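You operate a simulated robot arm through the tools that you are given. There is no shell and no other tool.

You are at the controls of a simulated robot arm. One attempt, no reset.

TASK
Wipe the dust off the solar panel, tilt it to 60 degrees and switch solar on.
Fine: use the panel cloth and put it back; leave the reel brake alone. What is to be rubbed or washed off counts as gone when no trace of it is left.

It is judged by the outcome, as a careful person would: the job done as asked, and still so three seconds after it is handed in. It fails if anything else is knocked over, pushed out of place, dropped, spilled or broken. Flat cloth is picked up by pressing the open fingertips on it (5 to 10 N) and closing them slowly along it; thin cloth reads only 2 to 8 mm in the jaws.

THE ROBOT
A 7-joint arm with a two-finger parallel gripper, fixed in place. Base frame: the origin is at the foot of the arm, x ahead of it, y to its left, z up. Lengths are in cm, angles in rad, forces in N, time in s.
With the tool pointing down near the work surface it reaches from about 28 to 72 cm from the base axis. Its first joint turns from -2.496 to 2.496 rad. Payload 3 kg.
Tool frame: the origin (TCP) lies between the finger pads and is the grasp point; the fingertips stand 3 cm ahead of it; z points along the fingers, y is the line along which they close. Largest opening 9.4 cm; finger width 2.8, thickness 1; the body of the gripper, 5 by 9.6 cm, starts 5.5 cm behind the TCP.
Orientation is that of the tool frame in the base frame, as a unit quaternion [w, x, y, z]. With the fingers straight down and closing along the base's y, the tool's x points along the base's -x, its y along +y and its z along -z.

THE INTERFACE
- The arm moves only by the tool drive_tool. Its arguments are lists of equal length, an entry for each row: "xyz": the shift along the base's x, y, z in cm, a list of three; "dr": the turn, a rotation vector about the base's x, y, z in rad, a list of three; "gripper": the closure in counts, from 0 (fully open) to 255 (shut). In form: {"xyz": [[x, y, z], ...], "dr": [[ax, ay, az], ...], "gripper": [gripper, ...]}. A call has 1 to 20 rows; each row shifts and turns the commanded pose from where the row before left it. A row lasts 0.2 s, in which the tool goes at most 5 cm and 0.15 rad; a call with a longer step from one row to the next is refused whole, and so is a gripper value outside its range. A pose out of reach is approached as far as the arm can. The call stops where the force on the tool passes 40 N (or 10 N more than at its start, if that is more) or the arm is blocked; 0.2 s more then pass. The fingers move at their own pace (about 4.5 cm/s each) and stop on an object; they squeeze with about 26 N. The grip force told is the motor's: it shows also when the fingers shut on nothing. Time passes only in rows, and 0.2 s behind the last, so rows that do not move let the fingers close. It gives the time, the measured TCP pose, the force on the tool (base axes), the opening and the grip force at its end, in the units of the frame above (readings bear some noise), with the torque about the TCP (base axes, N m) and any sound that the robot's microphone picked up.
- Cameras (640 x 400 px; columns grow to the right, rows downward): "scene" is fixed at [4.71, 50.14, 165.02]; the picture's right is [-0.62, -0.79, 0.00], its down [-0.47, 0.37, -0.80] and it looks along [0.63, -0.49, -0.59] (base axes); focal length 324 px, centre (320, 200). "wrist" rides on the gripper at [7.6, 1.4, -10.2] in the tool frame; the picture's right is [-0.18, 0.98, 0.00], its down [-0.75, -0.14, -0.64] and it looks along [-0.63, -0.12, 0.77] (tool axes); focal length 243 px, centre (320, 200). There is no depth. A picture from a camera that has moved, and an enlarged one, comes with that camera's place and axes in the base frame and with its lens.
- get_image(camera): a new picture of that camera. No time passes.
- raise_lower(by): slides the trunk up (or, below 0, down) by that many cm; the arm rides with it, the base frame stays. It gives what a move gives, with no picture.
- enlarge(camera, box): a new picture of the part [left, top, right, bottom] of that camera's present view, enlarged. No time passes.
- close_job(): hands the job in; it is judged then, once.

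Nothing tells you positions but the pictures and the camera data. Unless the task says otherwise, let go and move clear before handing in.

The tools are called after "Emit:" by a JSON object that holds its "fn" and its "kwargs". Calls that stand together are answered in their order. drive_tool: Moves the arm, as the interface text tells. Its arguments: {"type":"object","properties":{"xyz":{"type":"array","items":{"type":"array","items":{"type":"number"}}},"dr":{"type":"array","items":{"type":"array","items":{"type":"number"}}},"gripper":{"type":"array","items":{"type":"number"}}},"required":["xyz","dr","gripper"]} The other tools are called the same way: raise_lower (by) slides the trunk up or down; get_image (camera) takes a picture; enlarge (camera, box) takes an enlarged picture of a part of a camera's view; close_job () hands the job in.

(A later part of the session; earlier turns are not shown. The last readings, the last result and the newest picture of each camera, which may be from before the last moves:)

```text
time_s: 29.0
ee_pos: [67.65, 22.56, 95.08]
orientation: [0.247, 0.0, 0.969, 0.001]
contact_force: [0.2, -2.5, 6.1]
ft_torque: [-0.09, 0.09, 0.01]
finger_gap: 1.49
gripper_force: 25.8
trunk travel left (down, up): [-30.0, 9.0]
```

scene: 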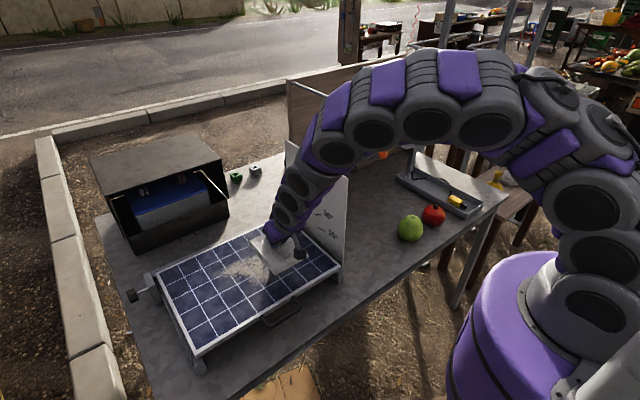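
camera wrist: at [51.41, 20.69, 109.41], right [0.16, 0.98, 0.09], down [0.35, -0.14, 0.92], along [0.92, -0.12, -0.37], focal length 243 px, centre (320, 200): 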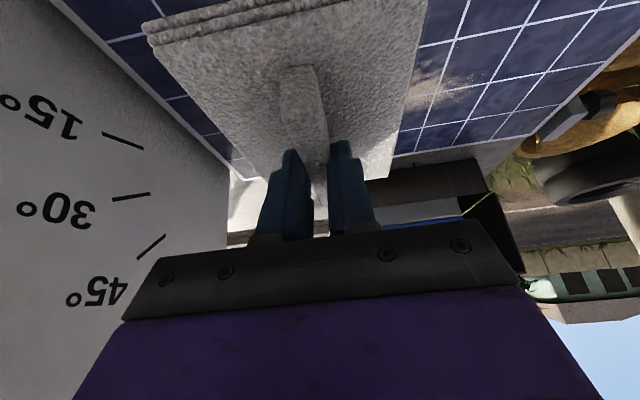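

Contact is at 6 N, which is right for wiping. I'll continue to the far +y side.

Emit:
{"fn": "drive_tool", "kwargs": {"xyz": [[0, 1, -0.05], [0, 1, 0], [0, 1, 0], [0, 1, 0], [0, 1, 0], [0, 1, 0], [0, 1, 0]], "dr": [[0, 0, 0], [0, 0, 0], [0, 0, 0], [0, 0, 0], [0, 0, 0], [0, 0, 0], [0, 0, 0]], "gripper": [255, 255, 255, 255, 255, 255, 255]}}

Emit:
{"fn": "enlarge", "kwargs": {"camera": "scene", "box": [180, 180, 360, 340]}}

```text
time_s: 30.6
ee_pos: [67.48, 29.74, 95.03]
orientation: [0.247, -0.002, 0.969, 0.0]
contact_force: [0.0, -0.1, 2.8]
ft_torque: [-0.05, -0.17, -0.1]
finger_gap: 1.52
gripper_force: 25.9
trunk travel left (down, up): [-30.0, 9.0]
```

```text
2.50 times, centred on (270, 260) of scene
camera zoom: at [4.71, 50.14, 165.02], right [-0.62, -0.79, 0.0], down [-0.47, 0.37, -0.8], along [0.63, -0.49, -0.59], focal length 811 px, centre (445, 50)
```

zoom: 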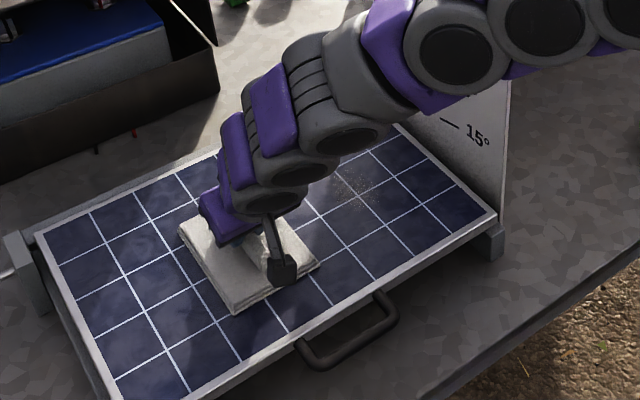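

The wiping works, with a faint remnant on the right to redo. I'll continue to the end of this lane and then shift forward for the far lane.

Emit:
{"fn": "drive_tool", "kwargs": {"xyz": [[0, 1, -0.07], [0, 1, 0], [0, 1, 0], [0, 1, 0], [0, 1, 0], [0, 1, 0], [0, 1, 0], [0, 1, 0], [0, 0, 0]], "dr": [[0, 0, 0], [0, 0, 0], [0, 0, 0], [0, 0, 0], [0, 0, 0], [0, 0, 0], [0, 0, 0], [0, 0, 0], [0, 0, 0]], "gripper": [255, 255, 255, 255, 255, 255, 255, 255, 255]}}

Emit:
{"fn": "enlarge", "kwargs": {"camera": "scene", "box": [140, 180, 360, 380]}}

```text
time_s: 32.6
ee_pos: [67.43, 37.4, 95.01]
orientation: [0.249, -0.001, 0.969, 0.002]
contact_force: [0.4, -7.5, 19.2]
ft_torque: [-0.19, -0.12, -0.14]
finger_gap: 1.53
gripper_force: 25.9
trunk travel left (down, up): [-30.0, 9.0]
```

```text
2.00 times, centred on (250, 280) of scene
camera zoom: at [4.71, 50.14, 165.02], right [-0.62, -0.79, 0.0], down [-0.47, 0.37, -0.8], along [0.63, -0.49, -0.59], focal length 649 px, centre (460, 40)
```

zoom: 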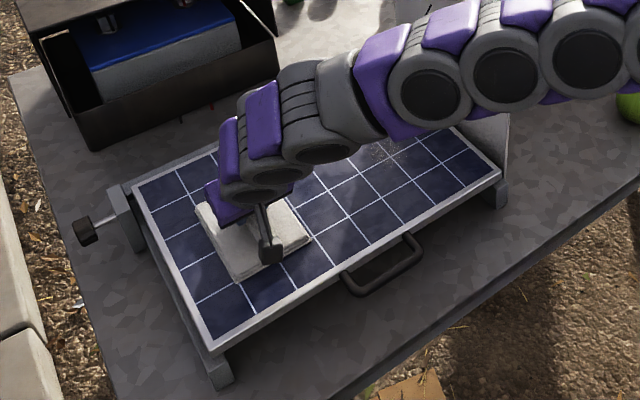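

The lane is done at about 19 N. Now I'll step forward in x to the far lane and sweep back toward −y.

Emit:
{"fn": "drive_tool", "kwargs": {"xyz": [[1, 0, 0.03], [1, 0, 0], [1, 0, 0], [1, 0, 0], [1, 0, 0], [1, 0, 0], [0.5, 0, 0], [0, -1, 0], [0, -1, 0], [0, 0, 0]], "dr": [[0, 0, 0], [0, 0, 0], [0, 0, 0], [0, 0, 0], [0, 0, 0], [0, 0, 0], [0, 0, 0], [0, 0, 0], [0, 0, 0], [0, 0, 0]], "gripper": [255, 255, 255, 255, 255, 255, 255, 255, 255, 255]}}

Emit:
{"fn": "enlarge", "kwargs": {"camera": "scene", "box": [140, 180, 360, 380]}}

```text
time_s: 34.8
ee_pos: [74.06, 35.49, 94.96]
orientation: [0.248, 0.0, 0.969, 0.001]
contact_force: [0.6, 6.8, 16.3]
ft_torque: [0.17, -0.31, 0.14]
finger_gap: 1.5
gripper_force: 25.4
trunk travel left (down, up): [-30.0, 9.0]
```

```text
2.00 times, centred on (250, 280) of scene
camera zoom: at [4.71, 50.14, 165.02], right [-0.62, -0.79, 0.0], down [-0.47, 0.37, -0.8], along [0.63, -0.49, -0.59], focal length 649 px, centre (460, 40)
```

zoom: 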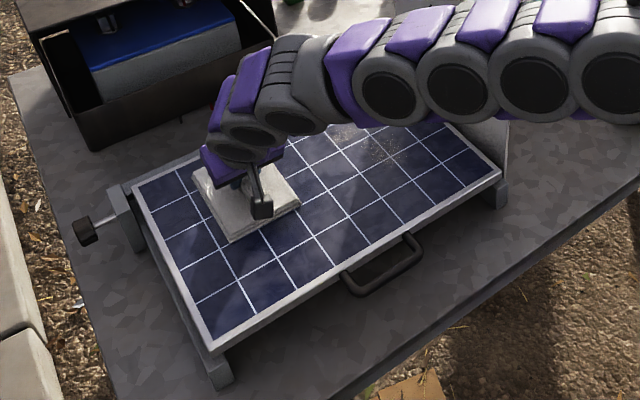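

Contact holds at about 16 N at x=74. I'll sweep toward −y along this far lane.

Emit:
{"fn": "drive_tool", "kwargs": {"xyz": [[0, -1, 0], [0, -1, 0], [0, -1, 0], [0, -1, 0], [0, -1, 0], [0, -1, 0], [0, -1, 0], [0, -1, 0], [0, -1, 0], [0, -1, 0], [0, 0, 0]], "dr": [[0, 0, 0], [0, 0, 0], [0, 0, 0], [0, 0, 0], [0, 0, 0], [0, 0, 0], [0, 0, 0], [0, 0, 0], [0, 0, 0], [0, 0, 0], [0, 0, 0]], "gripper": [255, 255, 255, 255, 255, 255, 255, 255, 255, 255, 255]}}

Emit:
{"fn": "enlarge", "kwargs": {"camera": "scene", "box": [140, 180, 360, 380]}}

```text
time_s: 37.2
ee_pos: [73.97, 25.59, 95.02]
orientation: [0.247, -0.001, 0.969, 0.0]
contact_force: [-1.1, 4.6, 13.6]
ft_torque: [0.09, 0.08, 0.05]
finger_gap: 1.47
gripper_force: 26.2
trunk travel left (down, up): [-30.0, 9.0]
```

```text
2.00 times, centred on (250, 280) of scene
camera zoom: at [4.71, 50.14, 165.02], right [-0.62, -0.79, 0.0], down [-0.47, 0.37, -0.8], along [0.63, -0.49, -0.59], focal length 649 px, centre (460, 40)
```

zoom: 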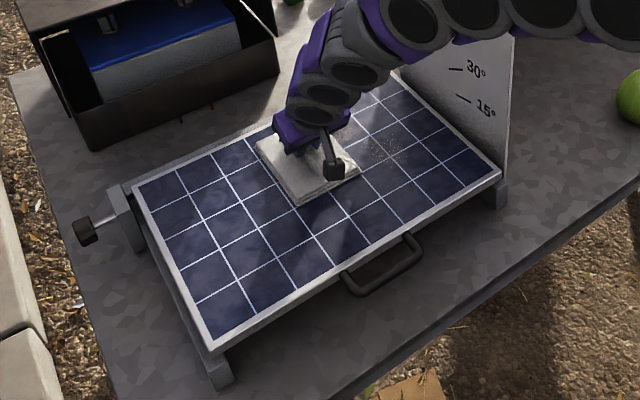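

The left part is clean. I'll continue toward y≈13.5.

Emit:
{"fn": "drive_tool", "kwargs": {"xyz": [[0, -1, 0], [0, -1, 0], [0, -1, 0], [0, -1, 0], [0, -1, 0], [0, -1, 0], [0, -1, 0], [0, -1, 0], [0, -1, 0], [0, -1, 0], [0, -1, 0], [0, -1, 0], [0, 0, 0]], "dr": [[0, 0, 0], [0, 0, 0], [0, 0, 0], [0, 0, 0], [0, 0, 0], [0, 0, 0], [0, 0, 0], [0, 0, 0], [0, 0, 0], [0, 0, 0], [0, 0, 0], [0, 0, 0], [0, 0, 0]], "gripper": [255, 255, 255, 255, 255, 255, 255, 255, 255, 255, 255, 255, 255]}}

Emit:
{"fn": "enlarge", "kwargs": {"camera": "scene", "box": [140, 180, 360, 380]}}

```text
time_s: 40.0
ee_pos: [74.04, 13.52, 95.08]
orientation: [0.248, -0.001, 0.969, 0.001]
contact_force: [-0.4, 3.3, 10.5]
ft_torque: [0.02, 0.1, -0.07]
finger_gap: 1.52
gripper_force: 26.1
trunk travel left (down, up): [-30.0, 9.0]
```

```text
2.00 times, centred on (250, 280) of scene
camera zoom: at [4.71, 50.14, 165.02], right [-0.62, -0.79, 0.0], down [-0.47, 0.37, -0.8], along [0.63, -0.49, -0.59], focal length 649 px, centre (460, 40)
```

zoom: 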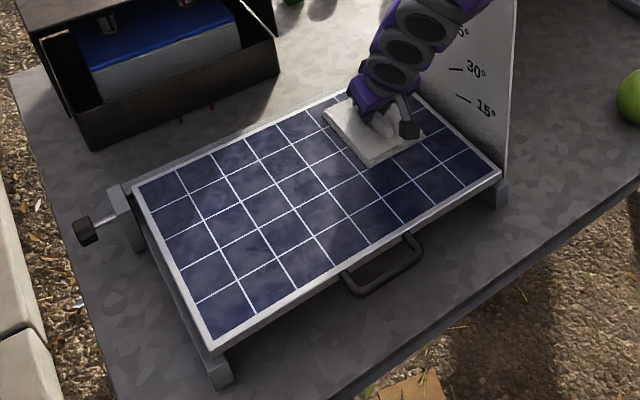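

Only clean cells are visible now. For certainty I'll do extra overlapping passes: back to the near lane, then sweep to +y again.

Emit:
{"fn": "drive_tool", "kwargs": {"xyz": [[1, 0, 0], [1, 0, 0], [0, 0, 0], [-1.2, 0.0, -0.03], [-1.2, 0, 0], [-1.2, 0, 0], [-1.2, 0, 0], [-1.2, 0, 0], [-1.2, 0, 0], [-1.2, 0, 0], [-1.2, 0, 0], [-1.2, 0, 0], [0, 0, 0]], "dr": [[0, 0, 0], [0, 0, 0], [0, 0, 0], [0, 0, 0], [0, 0, 0], [0, 0, 0], [0, 0, 0], [0, 0, 0], [0, 0, 0], [0, 0, 0], [0, 0, 0], [0, 0, 0], [0, 0, 0]], "gripper": [255, 255, 255, 255, 255, 255, 255, 255, 255, 255, 255, 255, 255]}}

Emit:
{"fn": "enlarge", "kwargs": {"camera": "scene", "box": [180, 180, 360, 340]}}

```text
time_s: 42.8
ee_pos: [65.19, 13.72, 94.98]
orientation: [0.247, 0.0, 0.969, 0.0]
contact_force: [4.7, 0.3, 22.6]
ft_torque: [0.02, -0.3, 0.02]
finger_gap: 1.52
gripper_force: 25.9
trunk travel left (down, up): [-30.0, 9.0]
```

```text
2.50 times, centred on (270, 260) of scene
camera zoom: at [4.71, 50.14, 165.02], right [-0.62, -0.79, 0.0], down [-0.47, 0.37, -0.8], along [0.63, -0.49, -0.59], focal length 811 px, centre (445, 50)
```

zoom: 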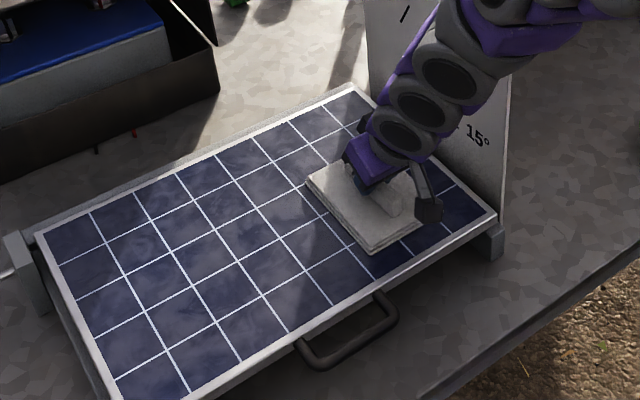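

Emit:
{"fn": "drive_tool", "kwargs": {"xyz": [[0, 1.2, 0.05], [0, 1.2, 0], [0, 1.2, 0], [0, 1.2, 0], [0, 1.2, 0], [0, 1.2, 0], [0, 1.2, 0], [0, 1.2, 0], [0, 1.2, 0], [0, 1.2, 0], [0, 1.2, 0], [0, 1.2, 0], [0, 1.2, 0], [0, 1.2, 0], [0, 1.2, 0], [0, 1.2, 0], [0, 1.2, 0], [0, 1.2, 0], [0, 0, 0]], "dr": [[0, 0, 0], [0, 0, 0], [0, 0, 0], [0, 0, 0], [0, 0, 0], [0, 0, 0], [0, 0, 0], [0, 0, 0], [0, 0, 0], [0, 0, 0], [0, 0, 0], [0, 0, 0], [0, 0, 0], [0, 0, 0], [0, 0, 0], [0, 0, 0], [0, 0, 0], [0, 0, 0], [0, 0, 0]], "gripper": [255, 255, 255, 255, 255, 255, 255, 255, 255, 255, 255, 255, 255, 255, 255, 255, 255, 255, 255]}}

Emit:
{"fn": "enlarge", "kwargs": {"camera": "scene", "box": [140, 180, 360, 380]}}

```text
time_s: 46.8
ee_pos: [65.26, 35.26, 94.98]
orientation: [0.247, -0.002, 0.969, 0.0]
contact_force: [-0.1, 0.5, 0.0]
ft_torque: [0.0, -0.14, 0.06]
finger_gap: 1.52
gripper_force: 26.3
trunk travel left (down, up): [-30.0, 9.0]
```

```text
2.00 times, centred on (250, 280) of scene
camera zoom: at [4.71, 50.14, 165.02], right [-0.62, -0.79, 0.0], down [-0.47, 0.37, -0.8], along [0.63, -0.49, -0.59], focal length 649 px, centre (460, 40)
```

zoom: 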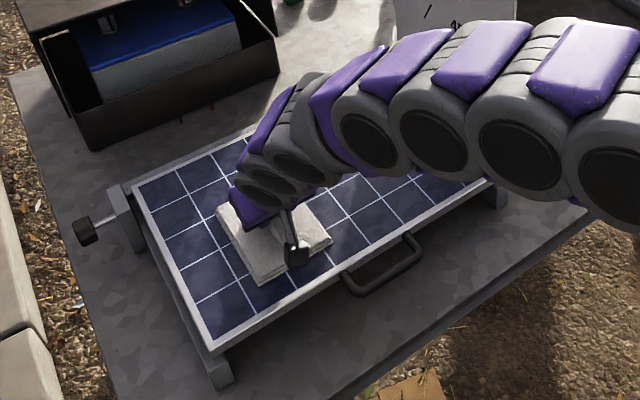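

Contact faded at the end of that lane. I'll press slightly and sweep back along a middle lane at x≈70.

Emit:
{"fn": "drive_tool", "kwargs": {"xyz": [[1, 0, -0.1], [1, 0, 0], [1, 0, 0], [1, 0, 0], [0.7, 0, 0], [0, -1.2, 0], [0, -1.2, 0], [0, -1.2, 0], [0, -1.2, 0], [0, -1.2, 0], [0, -1.2, 0], [0, -1.2, 0], [0, -1.2, 0]], "dr": [[0, 0, 0], [0, 0, 0], [0, 0, 0], [0, 0, 0], [0, 0, 0], [0, 0, 0], [0, 0, 0], [0, 0, 0], [0, 0, 0], [0, 0, 0], [0, 0, 0], [0, 0, 0], [0, 0, 0]], "gripper": [255, 255, 255, 255, 255, 255, 255, 255, 255, 255, 255, 255, 255]}}

Emit:
{"fn": "drive_tool", "kwargs": {"xyz": [[0, -1.2, 0], [0, -1.2, 0], [0, -1.2, 0], [0, -1.2, 0], [0, -1.2, 0], [0, -1.2, 0], [0, -1.2, 0], [0, -1.2, 0], [0, -1.2, 0], [0, -0.5, 0], [0, 0, 0]], "dr": [[0, 0, 0], [0, 0, 0], [0, 0, 0], [0, 0, 0], [0, 0, 0], [0, 0, 0], [0, 0, 0], [0, 0, 0], [0, 0, 0], [0, 0, 0], [0, 0, 0]], "gripper": [255, 255, 255, 255, 255, 255, 255, 255, 255, 255, 255]}}

```text
time_s: 49.6
ee_pos: [69.94, 25.61, 95.05]
orientation: [0.247, 0.0, 0.969, 0.0]
contact_force: [1.0, 3.4, 9.0]
ft_torque: [0.0, -0.42, 0.13]
finger_gap: 1.55
gripper_force: 25.7
trunk travel left (down, up): [-30.0, 9.0]
```

```text
time_s: 52.0
ee_pos: [69.94, 14.27, 94.89]
orientation: [0.247, -0.001, 0.969, 0.001]
contact_force: [1.3, 7.5, 19.0]
ft_torque: [0.09, -0.27, 0.02]
finger_gap: 1.53
gripper_force: 26.0
trunk travel left (down, up): [-30.0, 9.0]
```

Contact was kept the whole way on that pass. I'll lift off and retreat to look at the panel without the arm in the way.

Emit:
{"fn": "drive_tool", "kwargs": {"xyz": [[0, 0, 2], [0, 0, 3], [-1, 0, 4], [-4, 0, 2], [-4, 0, 2], [-4, 0, 2], [-4, 0, 2], [-4, 0, 0], [0, 0, 0]], "dr": [[0, 0, 0], [0, 0, 0], [0, 0, 0], [0, 0, 0], [0, 0, 0], [0, 0, 0], [0, 0, 0], [0, 0, 0], [0, 0, 0]], "gripper": [255, 255, 255, 255, 255, 255, 255, 255, 255]}}

Emit:
{"fn": "enlarge", "kwargs": {"camera": "scene", "box": [140, 200, 350, 360]}}

Emit:
{"fn": "enlarge", "kwargs": {"camera": "scene", "box": [200, 220, 310, 310]}}

Emit:
{"fn": "get_image", "kwargs": {"camera": "wrist"}}

```text
time_s: 54.0
ee_pos: [49.2, 14.26, 111.96]
orientation: [0.247, -0.001, 0.969, 0.001]
contact_force: [0.2, -0.2, -1.0]
ft_torque: [0.0, 0.04, 0.0]
finger_gap: 1.52
gripper_force: 26.3
trunk travel left (down, up): [-30.0, 9.0]
```

```text
2.50 times, centred on (245, 280) of scene
camera zoom: at [4.71, 50.14, 165.02], right [-0.62, -0.79, 0.0], down [-0.47, 0.37, -0.8], along [0.63, -0.49, -0.59], focal length 811 px, centre (508, 0)
```

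zoom: 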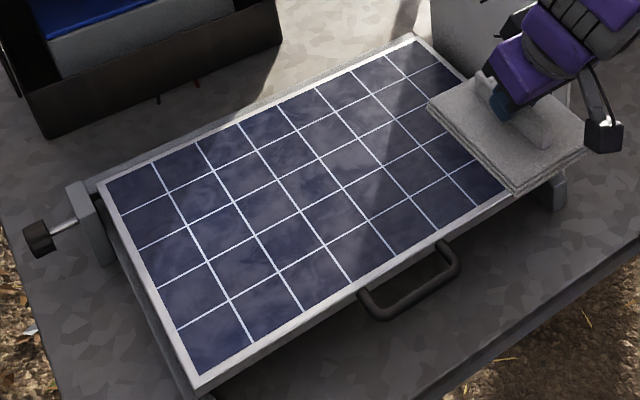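

```text
4.44 times, centred on (255, 265) of scene
camera zoom: at [4.71, 50.14, 165.02], right [-0.62, -0.79, 0.0], down [-0.47, 0.37, -0.8], along [0.63, -0.49, -0.59], focal length 1441 px, centre (609, -89)
```

zoom: 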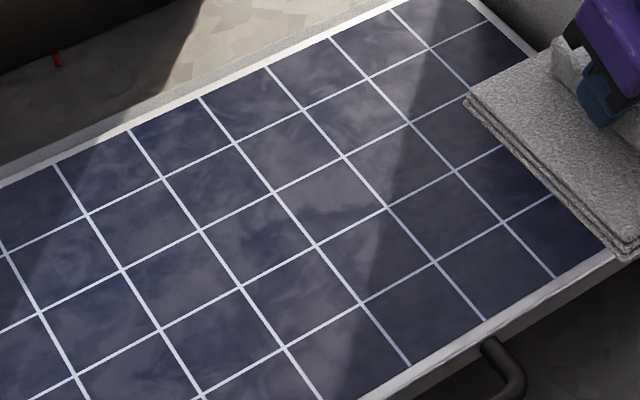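

```text
taken
camera wrist: at [37.69, 15.7, 117.22], right [0.16, 0.98, 0.09], down [0.35, -0.14, 0.92], along [0.92, -0.12, -0.37], focal length 243 px, centre (320, 200)
```

wrist: 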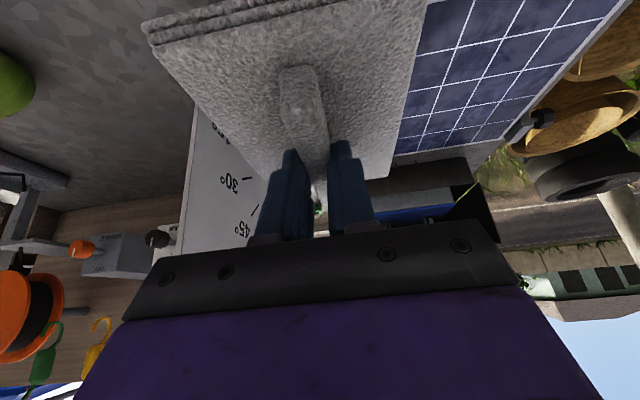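

From here the panel looks clean, with the right corner still hidden. I'll move the pad away to −y in front of the plate and look again.

Emit:
{"fn": "drive_tool", "kwargs": {"xyz": [[-1, -3, -1], [-1, -3, -1], [0, -3, -1], [0, -3, -1], [0, -3, -1], [0, -3, 0], [0, -3, 0], [0, -2, 0], [0, 0, 0]], "dr": [[0, 0, 0.1], [0, 0, 0.14], [0, 0, 0.14], [0, 0, 0.14], [0, 0, 0.14], [0, 0, 0.14], [0, 0, 0.14], [0, 0, 0.14], [0, 0, 0]], "gripper": [255, 255, 255, 255, 255, 255, 255, 255, 255]}}

Emit:
{"fn": "enlarge", "kwargs": {"camera": "scene", "box": [140, 200, 350, 360]}}

Emit:
{"fn": "enlarge", "kwargs": {"camera": "scene", "box": [230, 210, 340, 300]}}

Emit:
{"fn": "get_image", "kwargs": {"camera": "wrist"}}

```text
time_s: 56.0
ee_pos: [47.0, -8.76, 107.05]
orientation: [0.212, -0.499, 0.83, 0.129]
contact_force: [0.1, -1.1, 0.1]
ft_torque: [0.01, -0.02, 0.01]
finger_gap: 1.56
gripper_force: 25.6
trunk travel left (down, up): [-30.0, 9.0]
```

```text
2.50 times, centred on (245, 280) of scene
camera zoom: at [4.71, 50.14, 165.02], right [-0.62, -0.79, 0.0], down [-0.47, 0.37, -0.8], along [0.63, -0.49, -0.59], focal length 811 px, centre (508, 0)
```

zoom: 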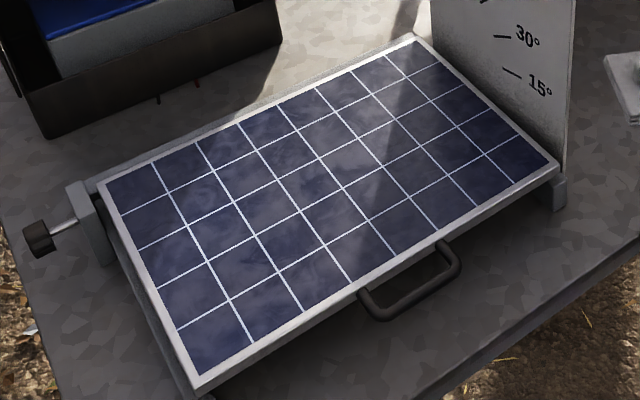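

```text
4.44 times, centred on (285, 255) of scene
camera zoom: at [4.71, 50.14, 165.02], right [-0.62, -0.79, 0.0], down [-0.47, 0.37, -0.8], along [0.63, -0.49, -0.59], focal length 1441 px, centre (476, -44)
```

zoom: 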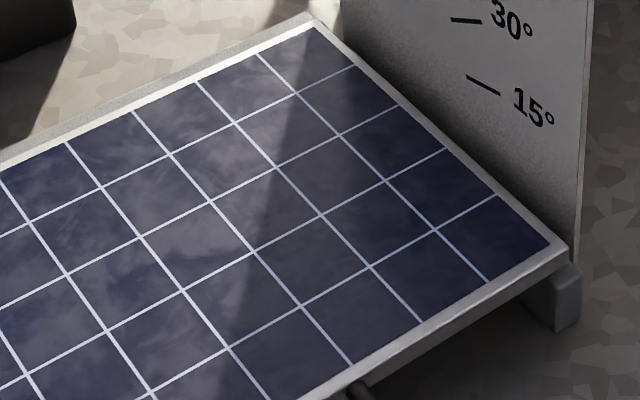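

```text
taken
camera wrist: at [40.41, -18.29, 112.3], right [-0.79, 0.6, 0.09], down [0.29, 0.24, 0.92], along [0.54, 0.76, -0.37], focal length 243 px, centre (320, 200)
```

wrist: 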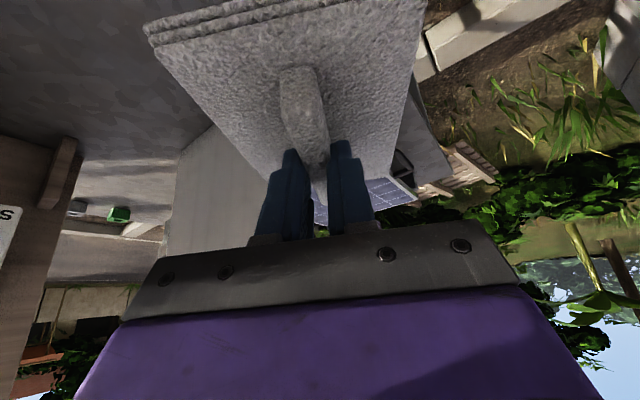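

The speckled dust is gone, but the middle cells look slightly greyish. I'll compare with the identical crop from before and look from closer.

Emit:
{"fn": "enlarge", "kwargs": {"camera": "scene", "box": [140, 200, 350, 370]}}

Emit:
{"fn": "enlarge", "kwargs": {"camera": "scene", "box": [215, 235, 285, 285]}}

Emit:
{"fn": "enlarge", "kwargs": {"camera": "scene", "box": [155, 270, 225, 330]}}

```text
2.35 times, centred on (245, 285) of scene
camera zoom: at [4.71, 50.14, 165.02], right [-0.62, -0.79, 0.0], down [-0.47, 0.37, -0.8], along [0.63, -0.49, -0.59], focal length 763 px, centre (496, 0)
```

zoom: 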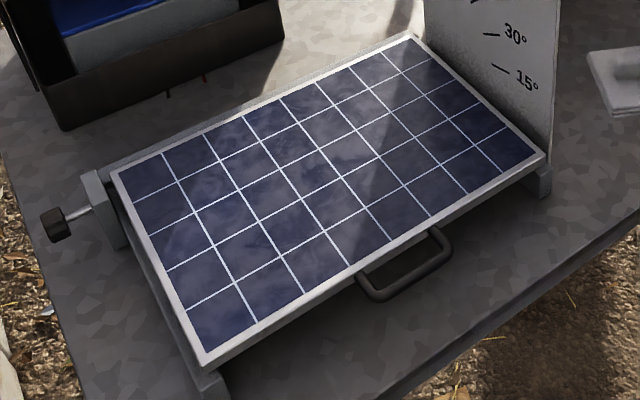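

```text
8.00 times, centred on (250, 260) of scene
camera zoom: at [4.71, 50.14, 165.02], right [-0.62, -0.79, 0.0], down [-0.47, 0.37, -0.8], along [0.63, -0.49, -0.59], focal length 2594 px, centre (880, -280)
```

zoom: 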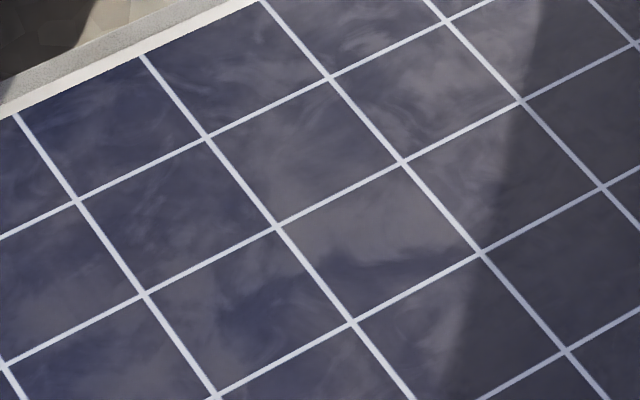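

```text
6.67 times, centred on (190, 300) of scene
camera zoom: at [4.71, 50.14, 165.02], right [-0.62, -0.79, 0.0], down [-0.47, 0.37, -0.8], along [0.63, -0.49, -0.59], focal length 2162 px, centre (1187, -467)
```

zoom: 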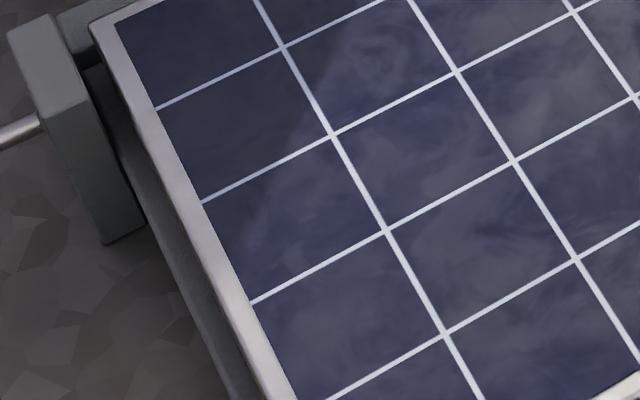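

The remaining haze looks like the panel's own cloudy texture, since it also appears on cells that never had dust. To be sure, I'll take a closer look with the wrist camera past the pad.

Emit:
{"fn": "drive_tool", "kwargs": {"xyz": [[0, 1, 1], [0, 1, 1], [0, 1, 1], [0, 1, 1], [0, 1, 1], [0, 1, 1], [0, 1, 1], [0, 1, 1], [0, 0, 0]], "dr": [[0, 0, -0.1], [0, 0, -0.14], [0, 0, -0.14], [0, 0, -0.14], [0, 0, -0.14], [0, 0, -0.14], [0, 0, -0.14], [0, 0, -0.14], [0, 0, 0]], "gripper": [255, 255, 255, 255, 255, 255, 255, 255, 255]}}

Emit:
{"fn": "get_image", "kwargs": {"camera": "wrist"}}

Emit:
{"fn": "enlarge", "kwargs": {"camera": "wrist", "box": [360, 0, 600, 150]}}

```text
time_s: 58.0
ee_pos: [48.81, -1.1, 115.0]
orientation: [0.245, 0.0, 0.969, 0.001]
contact_force: [-24.7, 2.4, -3.6]
ft_torque: [0.04, 1.37, 0.37]
finger_gap: 1.53
gripper_force: 26.4
out of reach, approached as far as the arm can: row 6, 7, 8
trunk travel left (down, up): [-30.0, 9.0]
```

```text
taken
camera wrist: at [37.4, 0.53, 120.4], right [0.16, 0.98, 0.09], down [0.36, -0.14, 0.92], along [0.92, -0.12, -0.37], focal length 243 px, centre (320, 200)
```

wrist: 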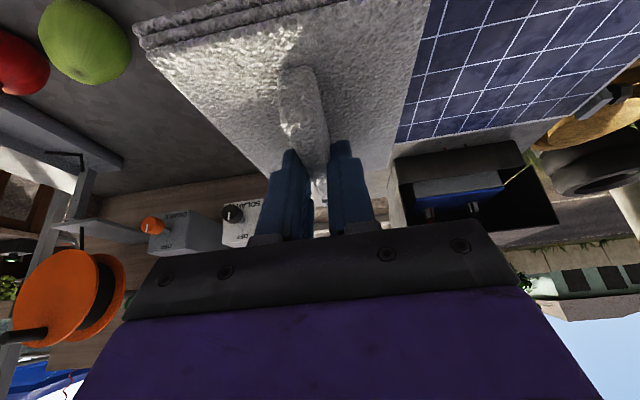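

```text
2.67 times, centred on (480, 75) of wrist
camera zoom: at [37.4, 0.53, 120.4], right [0.16, 0.98, 0.09], down [0.36, -0.14, 0.92], along [0.92, -0.12, -0.37], focal length 647 px, centre (-107, 533)
```

zoom: 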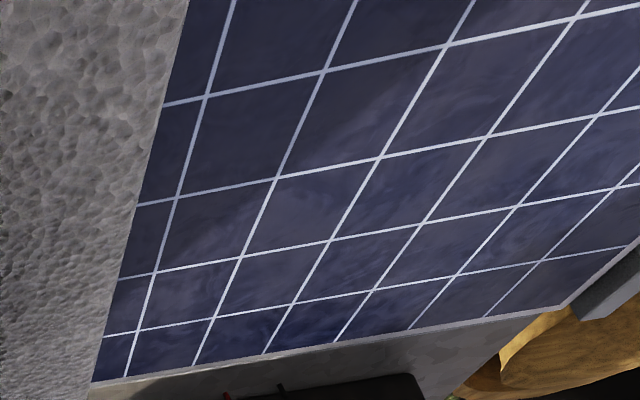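

The view shows a clean panel. However, the force reading shows the pad touching the plate's front edge at (57, 0), so I'll back off right away.

Emit:
{"fn": "drive_tool", "kwargs": {"xyz": [[-0.7, -0.2, 0], [-0.7, -0.5, 0], [-0.6, -1, -0.5], [0, -1.5, -1], [0, -1.5, -1], [0, 0, 0]], "dr": [[0, 0, 0.06], [0, 0, 0.1], [0, 0, 0.14], [0, 0, 0.14], [0, 0, 0.14], [0, 0, 0.1]], "gripper": [255, 255, 255, 255, 255, 255]}}

Emit:
{"fn": "get_image", "kwargs": {"camera": "wrist"}}

Emit:
{"fn": "get_image", "kwargs": {"camera": "scene"}}

```text
time_s: 59.4
ee_pos: [47.2, -5.76, 112.45]
orientation: [0.233, -0.325, 0.913, 0.085]
contact_force: [0.1, -0.1, -0.9]
ft_torque: [-0.07, 0.01, 0.02]
finger_gap: 1.51
gripper_force: 25.6
trunk travel left (down, up): [-30.0, 9.0]
```

```text
taken
camera wrist: at [37.4, -11.93, 117.79], right [-0.5, 0.86, 0.09], down [0.36, 0.11, 0.92], along [0.79, 0.49, -0.37], focal length 243 px, centre (320, 200)
```

wrist: 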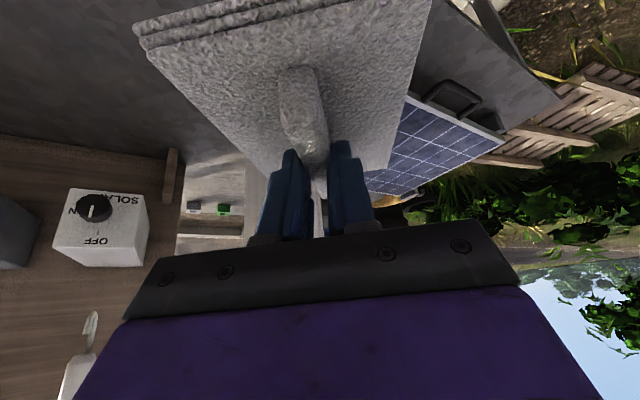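

```text
taken
```

scene: 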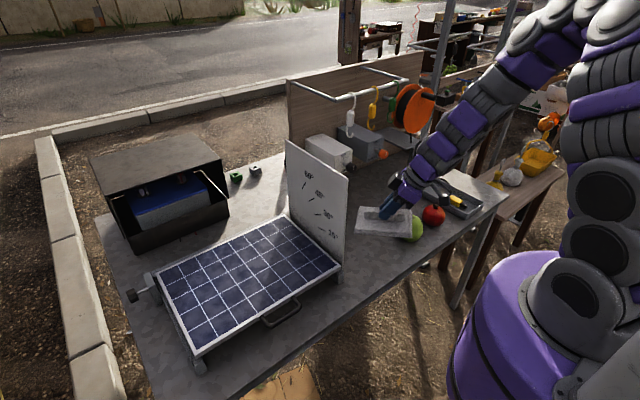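

The plate has not moved and contact is gone. I'll finish the rotation and move over the pad's original spot.

Emit:
{"fn": "drive_tool", "kwargs": {"xyz": [[0, -3, -0.5], [0, -3, -1], [0, -3, -1], [1, 0, -1], [2, 0, -1], [2, 0, -1], [2, 0, -1], [2, 0, -1], [0, 0, 0]], "dr": [[0, 0, 0.14], [0, 0, 0.14], [0, 0, 0.14], [0, 0, 0.14], [0, 0, 0.14], [0, 0, 0.14], [0, 0, 0.05], [0, 0, 0], [0, 0, 0]], "gripper": [255, 255, 255, 255, 255, 255, 255, 255, 255]}}

Emit:
{"fn": "get_image", "kwargs": {"camera": "wrist"}}

Emit:
{"fn": "get_image", "kwargs": {"camera": "scene"}}

```text
time_s: 61.4
ee_pos: [56.12, -14.86, 104.89]
orientation: [-0.174, 0.686, -0.684, -0.176]
contact_force: [-0.1, 0.4, -0.2]
ft_torque: [-0.01, 0.03, 0.02]
finger_gap: 1.52
gripper_force: 26.0
trunk travel left (down, up): [-30.0, 9.0]
```

```text
taken
camera wrist: at [54.91, -26.41, 110.18], right [-0.98, 0.16, 0.09], down [0.14, 0.35, 0.92], along [0.12, 0.92, -0.37], focal length 243 px, centre (320, 200)
```

wrist: 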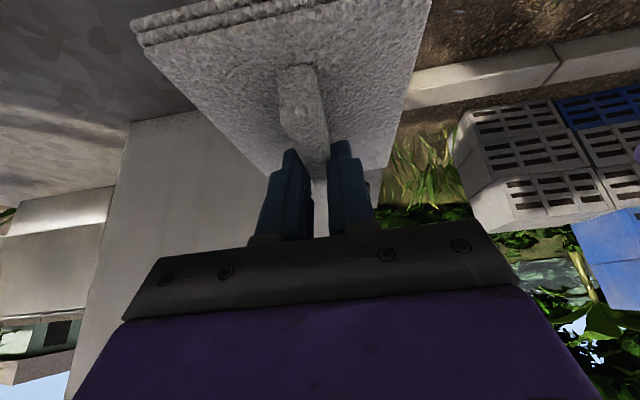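

```text
taken
```

scene: 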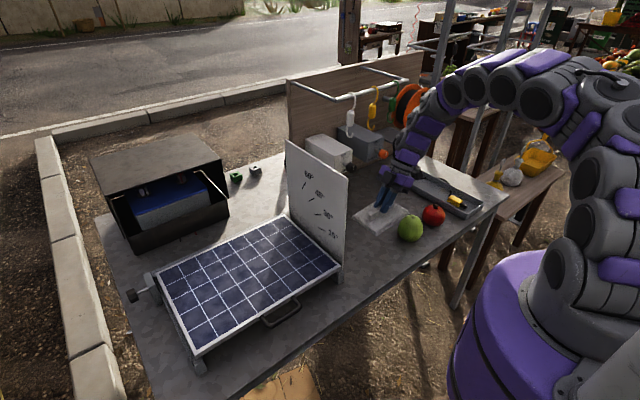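

Same orientation as when grasped. I'll lower the pad onto its original place.

Emit:
{"fn": "drive_tool", "kwargs": {"xyz": [[0, 1.6, -3], [0, 1.6, -3], [0, 0, -3], [0, 0, -3], [0, 0, -2.5], [0, 0, -1.5], [0, 0, -0.8], [0, 0, -0.5], [0, 0, 0]], "dr": [[0, 0, 0], [0, 0, 0], [0, 0, 0], [0, 0, 0], [0, 0, 0], [0, 0, 0], [0, 0, 0], [0, 0, 0], [0, 0, 0]], "gripper": [255, 255, 255, 255, 255, 255, 255, 255, 255]}}

Emit:
{"fn": "enlarge", "kwargs": {"camera": "scene", "box": [330, 170, 450, 290]}}

```text
time_s: 63.4
ee_pos: [56.08, -11.53, 87.68]
orientation: [0.175, -0.685, 0.685, 0.176]
contact_force: [-0.1, -3.7, 15.0]
ft_torque: [1.01, 0.02, 0.04]
finger_gap: 1.48
gripper_force: 26.2
trunk travel left (down, up): [-30.0, 9.0]
```

```text
3.33 times, centred on (390, 230) of scene
camera zoom: at [4.71, 50.14, 165.02], right [-0.62, -0.79, 0.0], down [-0.47, 0.37, -0.8], along [0.63, -0.49, -0.59], focal length 1081 px, centre (87, 100)
```

zoom: 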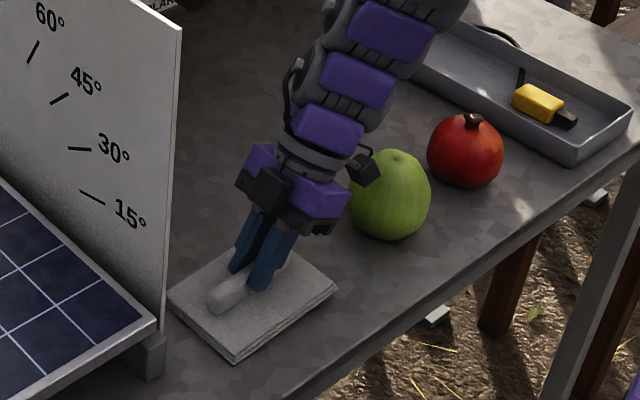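

The pad touches down slightly pitched, within a few millimetres. I'll press lightly, open, and lift away along the tool axis.

Emit:
{"fn": "drive_tool", "kwargs": {"xyz": [[0, 0, -0.15], [0, 0, 0], [0, 0, 0], [0, 0, 0.1], [0, 0, 0.1], [0, -0.5, 1], [0, -1, 2], [0, -1, 2], [0, -1.5, 3], [0, -1.5, 3], [0, 0, 4]], "dr": [[0, 0, 0], [0, 0, 0], [0, 0, 0], [0, 0, 0], [0, 0, 0], [0, 0, 0], [0, 0, 0], [0, 0, 0], [0, 0, 0], [0, 0, 0], [0, 0, 0]], "gripper": [255, 200, 170, 150, 150, 150, 150, 150, 150, 150, 150]}}

Emit:
{"fn": "get_image", "kwargs": {"camera": "scene"}}

Emit:
{"fn": "enlarge", "kwargs": {"camera": "scene", "box": [330, 220, 410, 290]}}

```text
time_s: 65.8
ee_pos: [56.07, -17.02, 102.81]
orientation: [-0.175, 0.685, -0.685, -0.176]
contact_force: [-0.7, -1.4, 0.0]
ft_torque: [-0.03, -0.01, -0.02]
finger_gap: 3.88
gripper_force: 0.1
trunk travel left (down, up): [-30.0, 9.0]
```

```text
taken
```

scene: 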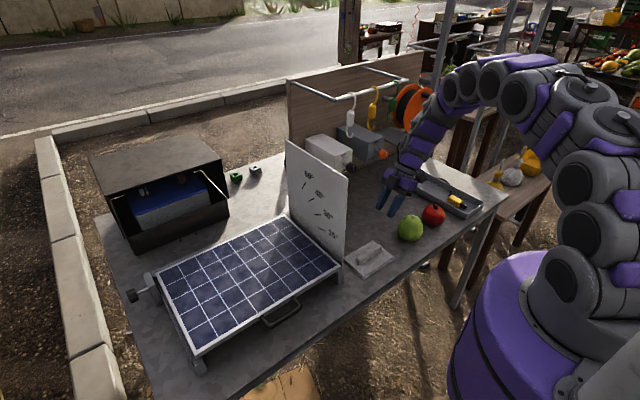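

```text
5.71 times, centred on (370, 255) of scene
camera zoom: at [4.71, 50.14, 165.02], right [-0.62, -0.79, 0.0], down [-0.47, 0.37, -0.8], along [0.63, -0.49, -0.59], focal length 1853 px, centre (34, -114)
```

zoom: 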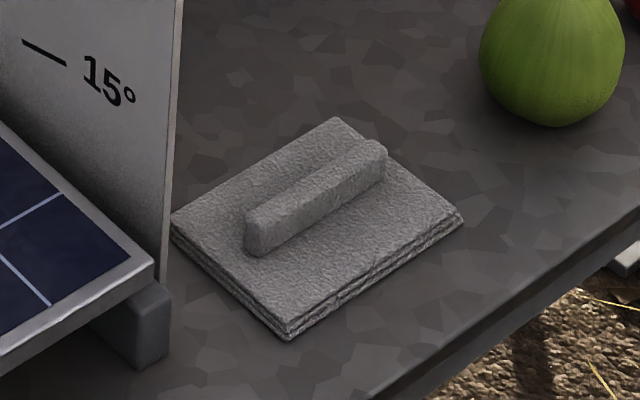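

The cloth is back exactly where it was. Next is the panel handle, a round bar near (51.5, 26, 87.5). I'll straighten the tool and go around the front of the plate to view it.

Emit:
{"fn": "drive_tool", "kwargs": {"xyz": [[-3, 0, 1.5], [-3, 0, 1.5], [-3, 0, 1.5], [-3, 0, 1.5], [0, 3.8, 0], [0, 3.8, 0], [0, 3.8, 0], [0, 3.8, 0], [0, 3.8, 0], [0, 3.8, 0], [0, 3.8, 0], [0, 0, 0]], "dr": [[-0.125, 0, 0], [-0.125, 0, 0], [-0.125, 0, 0], [-0.125, 0, 0], [0, 0, 0], [0, 0, 0], [0, 0, 0], [0, 0, 0], [0, 0, 0], [0, 0, 0], [0, 0, 0], [0, 0, 0]], "gripper": [150, 150, 150, 150, 150, 150, 150, 150, 150, 150, 150, 150]}}

Emit:
{"fn": "get_image", "kwargs": {"camera": "wrist"}}

Emit:
{"fn": "get_image", "kwargs": {"camera": "scene"}}

```text
time_s: 68.4
ee_pos: [44.31, 9.47, 108.81]
orientation: [0.0, -0.707, 0.708, 0.0]
contact_force: [-0.2, 0.8, -0.4]
ft_torque: [0.02, 0.0, -0.02]
finger_gap: 3.87
gripper_force: 0.1
trunk travel left (down, up): [-30.0, 9.0]
```

```text
taken
camera wrist: at [43.02, 1.98, 118.97], right [-0.98, 0.18, 0.0], down [0.14, 0.75, 0.64], along [0.12, 0.63, -0.77], focal length 243 px, centre (320, 200)
```

wrist: 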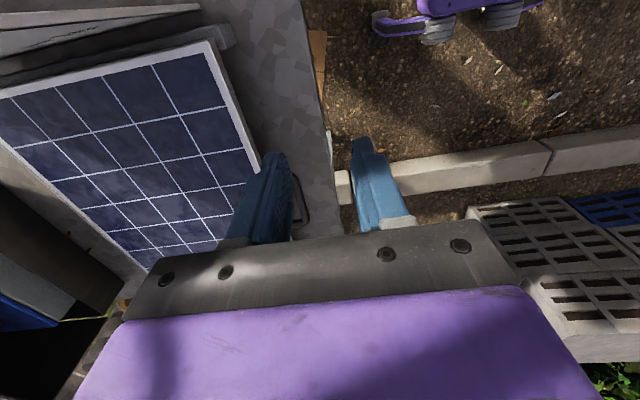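

```text
taken
```

scene: 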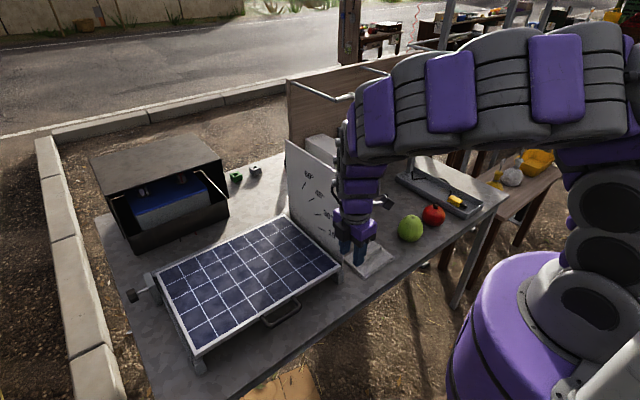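

The finger hides the handle; I'll shift in +y to see it above the fingertips.

Emit:
{"fn": "drive_tool", "kwargs": {"xyz": [[0, 3.5, 0], [0, 3.5, 0], [0, 3.5, 0], [0, 3, 0], [0, 0, 0]], "dr": [[0, 0, 0], [0, 0, 0], [0, 0, 0], [0, 0, 0], [0, 0, 0]], "gripper": [150, 150, 150, 150, 150]}}

Emit:
{"fn": "get_image", "kwargs": {"camera": "wrist"}}

Emit:
{"fn": "enlarge", "kwargs": {"camera": "wrist", "box": [180, 50, 340, 170]}}

Emit:
{"fn": "enlarge", "kwargs": {"camera": "wrist", "box": [0, 0, 260, 250]}}

```text
time_s: 69.6
ee_pos: [44.0, 23.15, 108.74]
orientation: [-0.001, -0.707, 0.707, 0.001]
contact_force: [0.0, -0.4, -0.1]
ft_torque: [-0.02, -0.01, -0.06]
finger_gap: 3.89
gripper_force: 0.0
trunk travel left (down, up): [-30.0, 9.0]
```

```text
taken
camera wrist: at [42.76, 15.53, 119.04], right [-0.98, 0.18, 0.0], down [0.14, 0.75, 0.64], along [0.12, 0.63, -0.77], focal length 243 px, centre (320, 200)
```

wrist: 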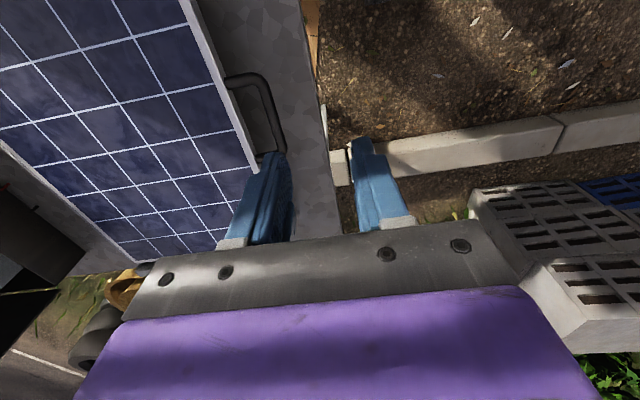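

```text
3.33 times, centred on (260, 110) of wrist
camera zoom: at [42.76, 15.53, 119.04], right [-0.98, 0.18, 0.0], down [0.14, 0.75, 0.64], along [0.12, 0.63, -0.77], focal length 809 px, centre (520, 500)
```

zoom: 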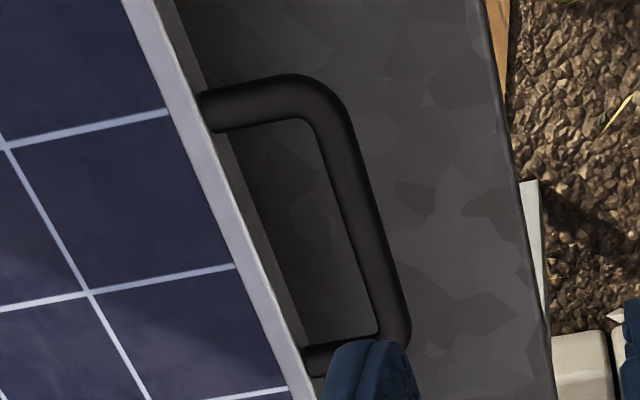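

```text
1.60 times, centred on (130, 125) of wrist
camera zoom: at [42.76, 15.53, 119.04], right [-0.98, 0.18, 0.0], down [0.14, 0.75, 0.64], along [0.12, 0.63, -0.77], focal length 388 px, centre (624, 320)
```

zoom: 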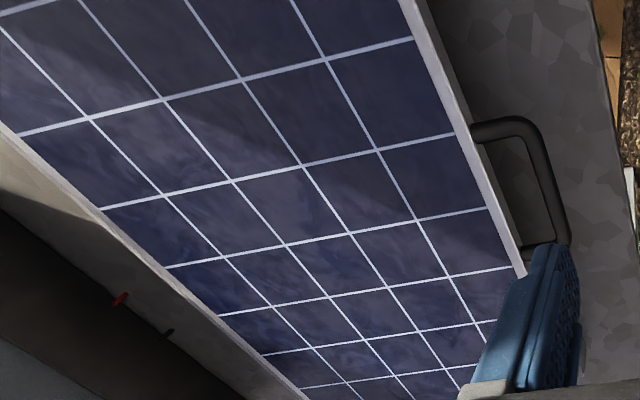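

The panel looks clean from here too. The handle bar is at x≈51.3, y 21.5–31.5, z≈87.2, with about 3 cm of clearance to the frame. I'll go above it and then lower the fingers around the bar.

Emit:
{"fn": "drive_tool", "kwargs": {"xyz": [[2, 1, -3], [2, 1, -3], [2, 1, -3], [1.3, 0.3, -3], [0, 0, -1.5], [0, 0, 0]], "dr": [[0, 0, 0], [0, 0, 0], [0, 0, 0], [0, 0, 0], [0, 0, 0], [0, 0, 0]], "gripper": [155, 155, 155, 155, 155, 155]}}

Emit:
{"fn": "get_image", "kwargs": {"camera": "wrist"}}

Emit:
{"fn": "enlarge", "kwargs": {"camera": "scene", "box": [240, 250, 340, 350]}}

```text
time_s: 71.0
ee_pos: [51.45, 26.56, 95.26]
orientation: [0.0, 0.707, -0.707, 0.0]
contact_force: [-0.4, 0.2, -0.3]
ft_torque: [0.0, -0.02, 0.02]
finger_gap: 3.69
gripper_force: 0.0
trunk travel left (down, up): [-30.0, 9.0]
```

```text
taken
camera wrist: at [50.21, 18.91, 105.5], right [-0.98, 0.18, 0.0], down [0.14, 0.75, 0.64], along [0.12, 0.63, -0.77], focal length 243 px, centre (320, 200)
```

wrist: 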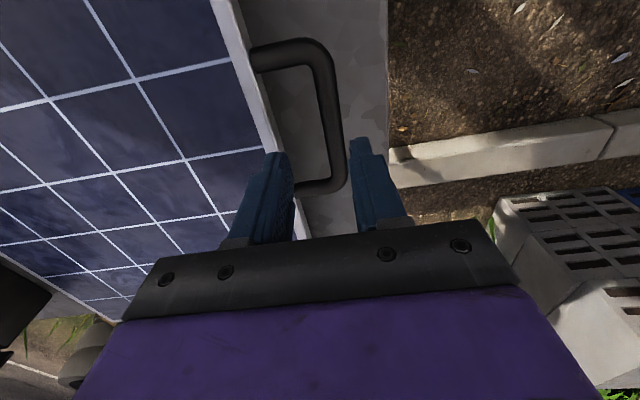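

```text
4.00 times, centred on (290, 300) of scene
camera zoom: at [4.71, 50.14, 165.02], right [-0.62, -0.79, 0.0], down [-0.47, 0.37, -0.8], along [0.63, -0.49, -0.59], focal length 1297 px, centre (440, -200)
```

zoom: 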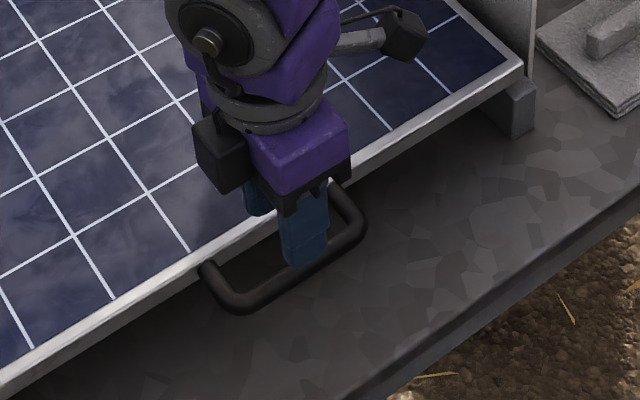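

The bar measures x≈51.0–51.2 from here, so I'll shift 0.3 cm back and lower around it.

Emit:
{"fn": "drive_tool", "kwargs": {"xyz": [[-0.3, 0, -1.5], [0, 0, -1.5], [0, 0, -1.5], [0, 0, -1], [0, 0, -0.7], [0, 0, 0]], "dr": [[0, 0, 0], [0, 0, 0], [0, 0, 0], [0, 0, 0], [0, 0, 0], [0, 0, 0]], "gripper": [155, 155, 155, 155, 155, 155]}}

Emit:
{"fn": "get_image", "kwargs": {"camera": "wrist"}}

Emit:
{"fn": "enlarge", "kwargs": {"camera": "scene", "box": [240, 250, 340, 350]}}

```text
time_s: 72.4
ee_pos: [51.12, 26.45, 91.59]
orientation: [-0.001, -0.707, 0.707, 0.001]
contact_force: [-0.4, 0.3, -0.9]
ft_torque: [-0.01, 0.01, 0.01]
finger_gap: 3.7
gripper_force: 0.1
out of reach, approached as far as the arm can: row 3, 4, 5
trunk travel left (down, up): [-30.0, 9.0]
```

```text
taken
camera wrist: at [49.82, 18.89, 101.74], right [-0.98, 0.18, 0.0], down [0.14, 0.75, 0.64], along [0.12, 0.63, -0.77], focal length 243 px, centre (320, 200)
```

wrist: 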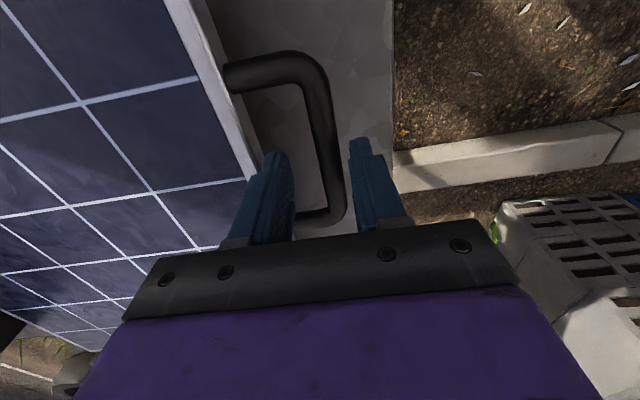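

```text
4.00 times, centred on (290, 300) of scene
camera zoom: at [4.71, 50.14, 165.02], right [-0.62, -0.79, 0.0], down [-0.47, 0.37, -0.8], along [0.63, -0.49, -0.59], focal length 1297 px, centre (440, -200)
```

zoom: 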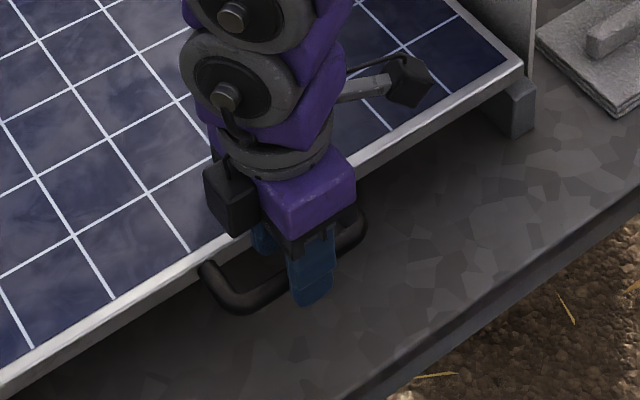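

The arm is at the bottom of its range here, but the fingers straddle the bar correctly. I'll lower the trunk 2.6 cm to bring the fingers around it.

Emit:
{"fn": "raise_lower", "kwargs": {"by": -2.6}}

Emit:
{"fn": "get_image", "kwargs": {"camera": "wrist"}}

Emit:
{"fn": "enlarge", "kwargs": {"camera": "scene", "box": [240, 250, 340, 350]}}

```text
time_s: 73.1
ee_pos: [51.11, 26.43, 89.03]
orientation: [-0.001, -0.707, 0.707, 0.001]
contact_force: [0.5, 1.1, -0.6]
ft_torque: [-0.02, 0.01, 0.01]
finger_gap: 3.67
gripper_force: 0.0
trunk travel left (down, up): [-27.4, 11.6]
```

```text
taken
camera wrist: at [49.79, 18.89, 99.15], right [-0.98, 0.18, 0.0], down [0.14, 0.75, 0.64], along [0.12, 0.63, -0.77], focal length 243 px, centre (320, 200)
```

wrist: 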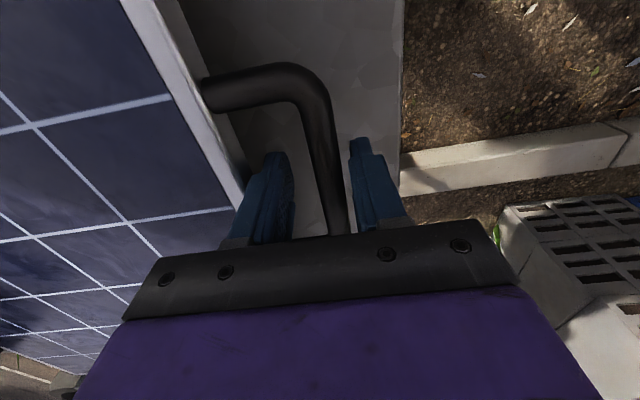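

```text
4.00 times, centred on (290, 300) of scene
camera zoom: at [4.71, 50.14, 165.02], right [-0.62, -0.79, 0.0], down [-0.47, 0.37, -0.8], along [0.63, -0.49, -0.59], focal length 1297 px, centre (440, -200)
```

zoom: 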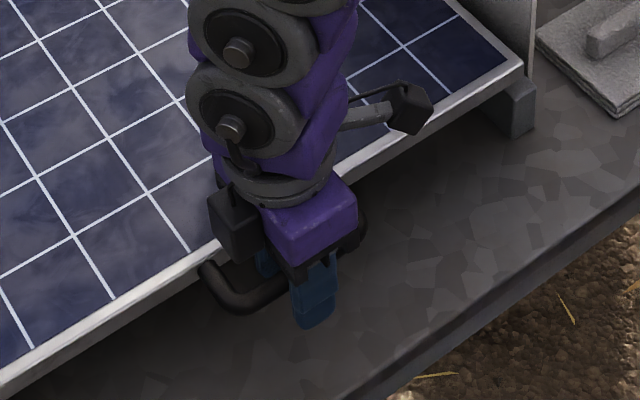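

The bar lies between the fingers. I'll close on it.

Emit:
{"fn": "drive_tool", "kwargs": {"xyz": [[0, 0, 0], [0, 0, 0], [0, 0, 0], [0, 0, 0], [0, 0, 0]], "dr": [[0, 0, 0], [0, 0, 0], [0, 0, 0], [0, 0, 0], [0, 0, 0]], "gripper": [190, 220, 255, 255, 255]}}

```text
time_s: 74.4
ee_pos: [50.58, 26.36, 89.04]
orientation: [0.004, 0.708, -0.706, -0.002]
contact_force: [-20.6, 8.2, 10.7]
ft_torque: [0.55, 0.16, -0.88]
finger_gap: 1.84
gripper_force: 44.5
trunk travel left (down, up): [-27.4, 11.6]
stopped in row 5: the force on the tool passed its limit at 41 N (the readings are from after the stop); the commanded pose is now the measured one
```

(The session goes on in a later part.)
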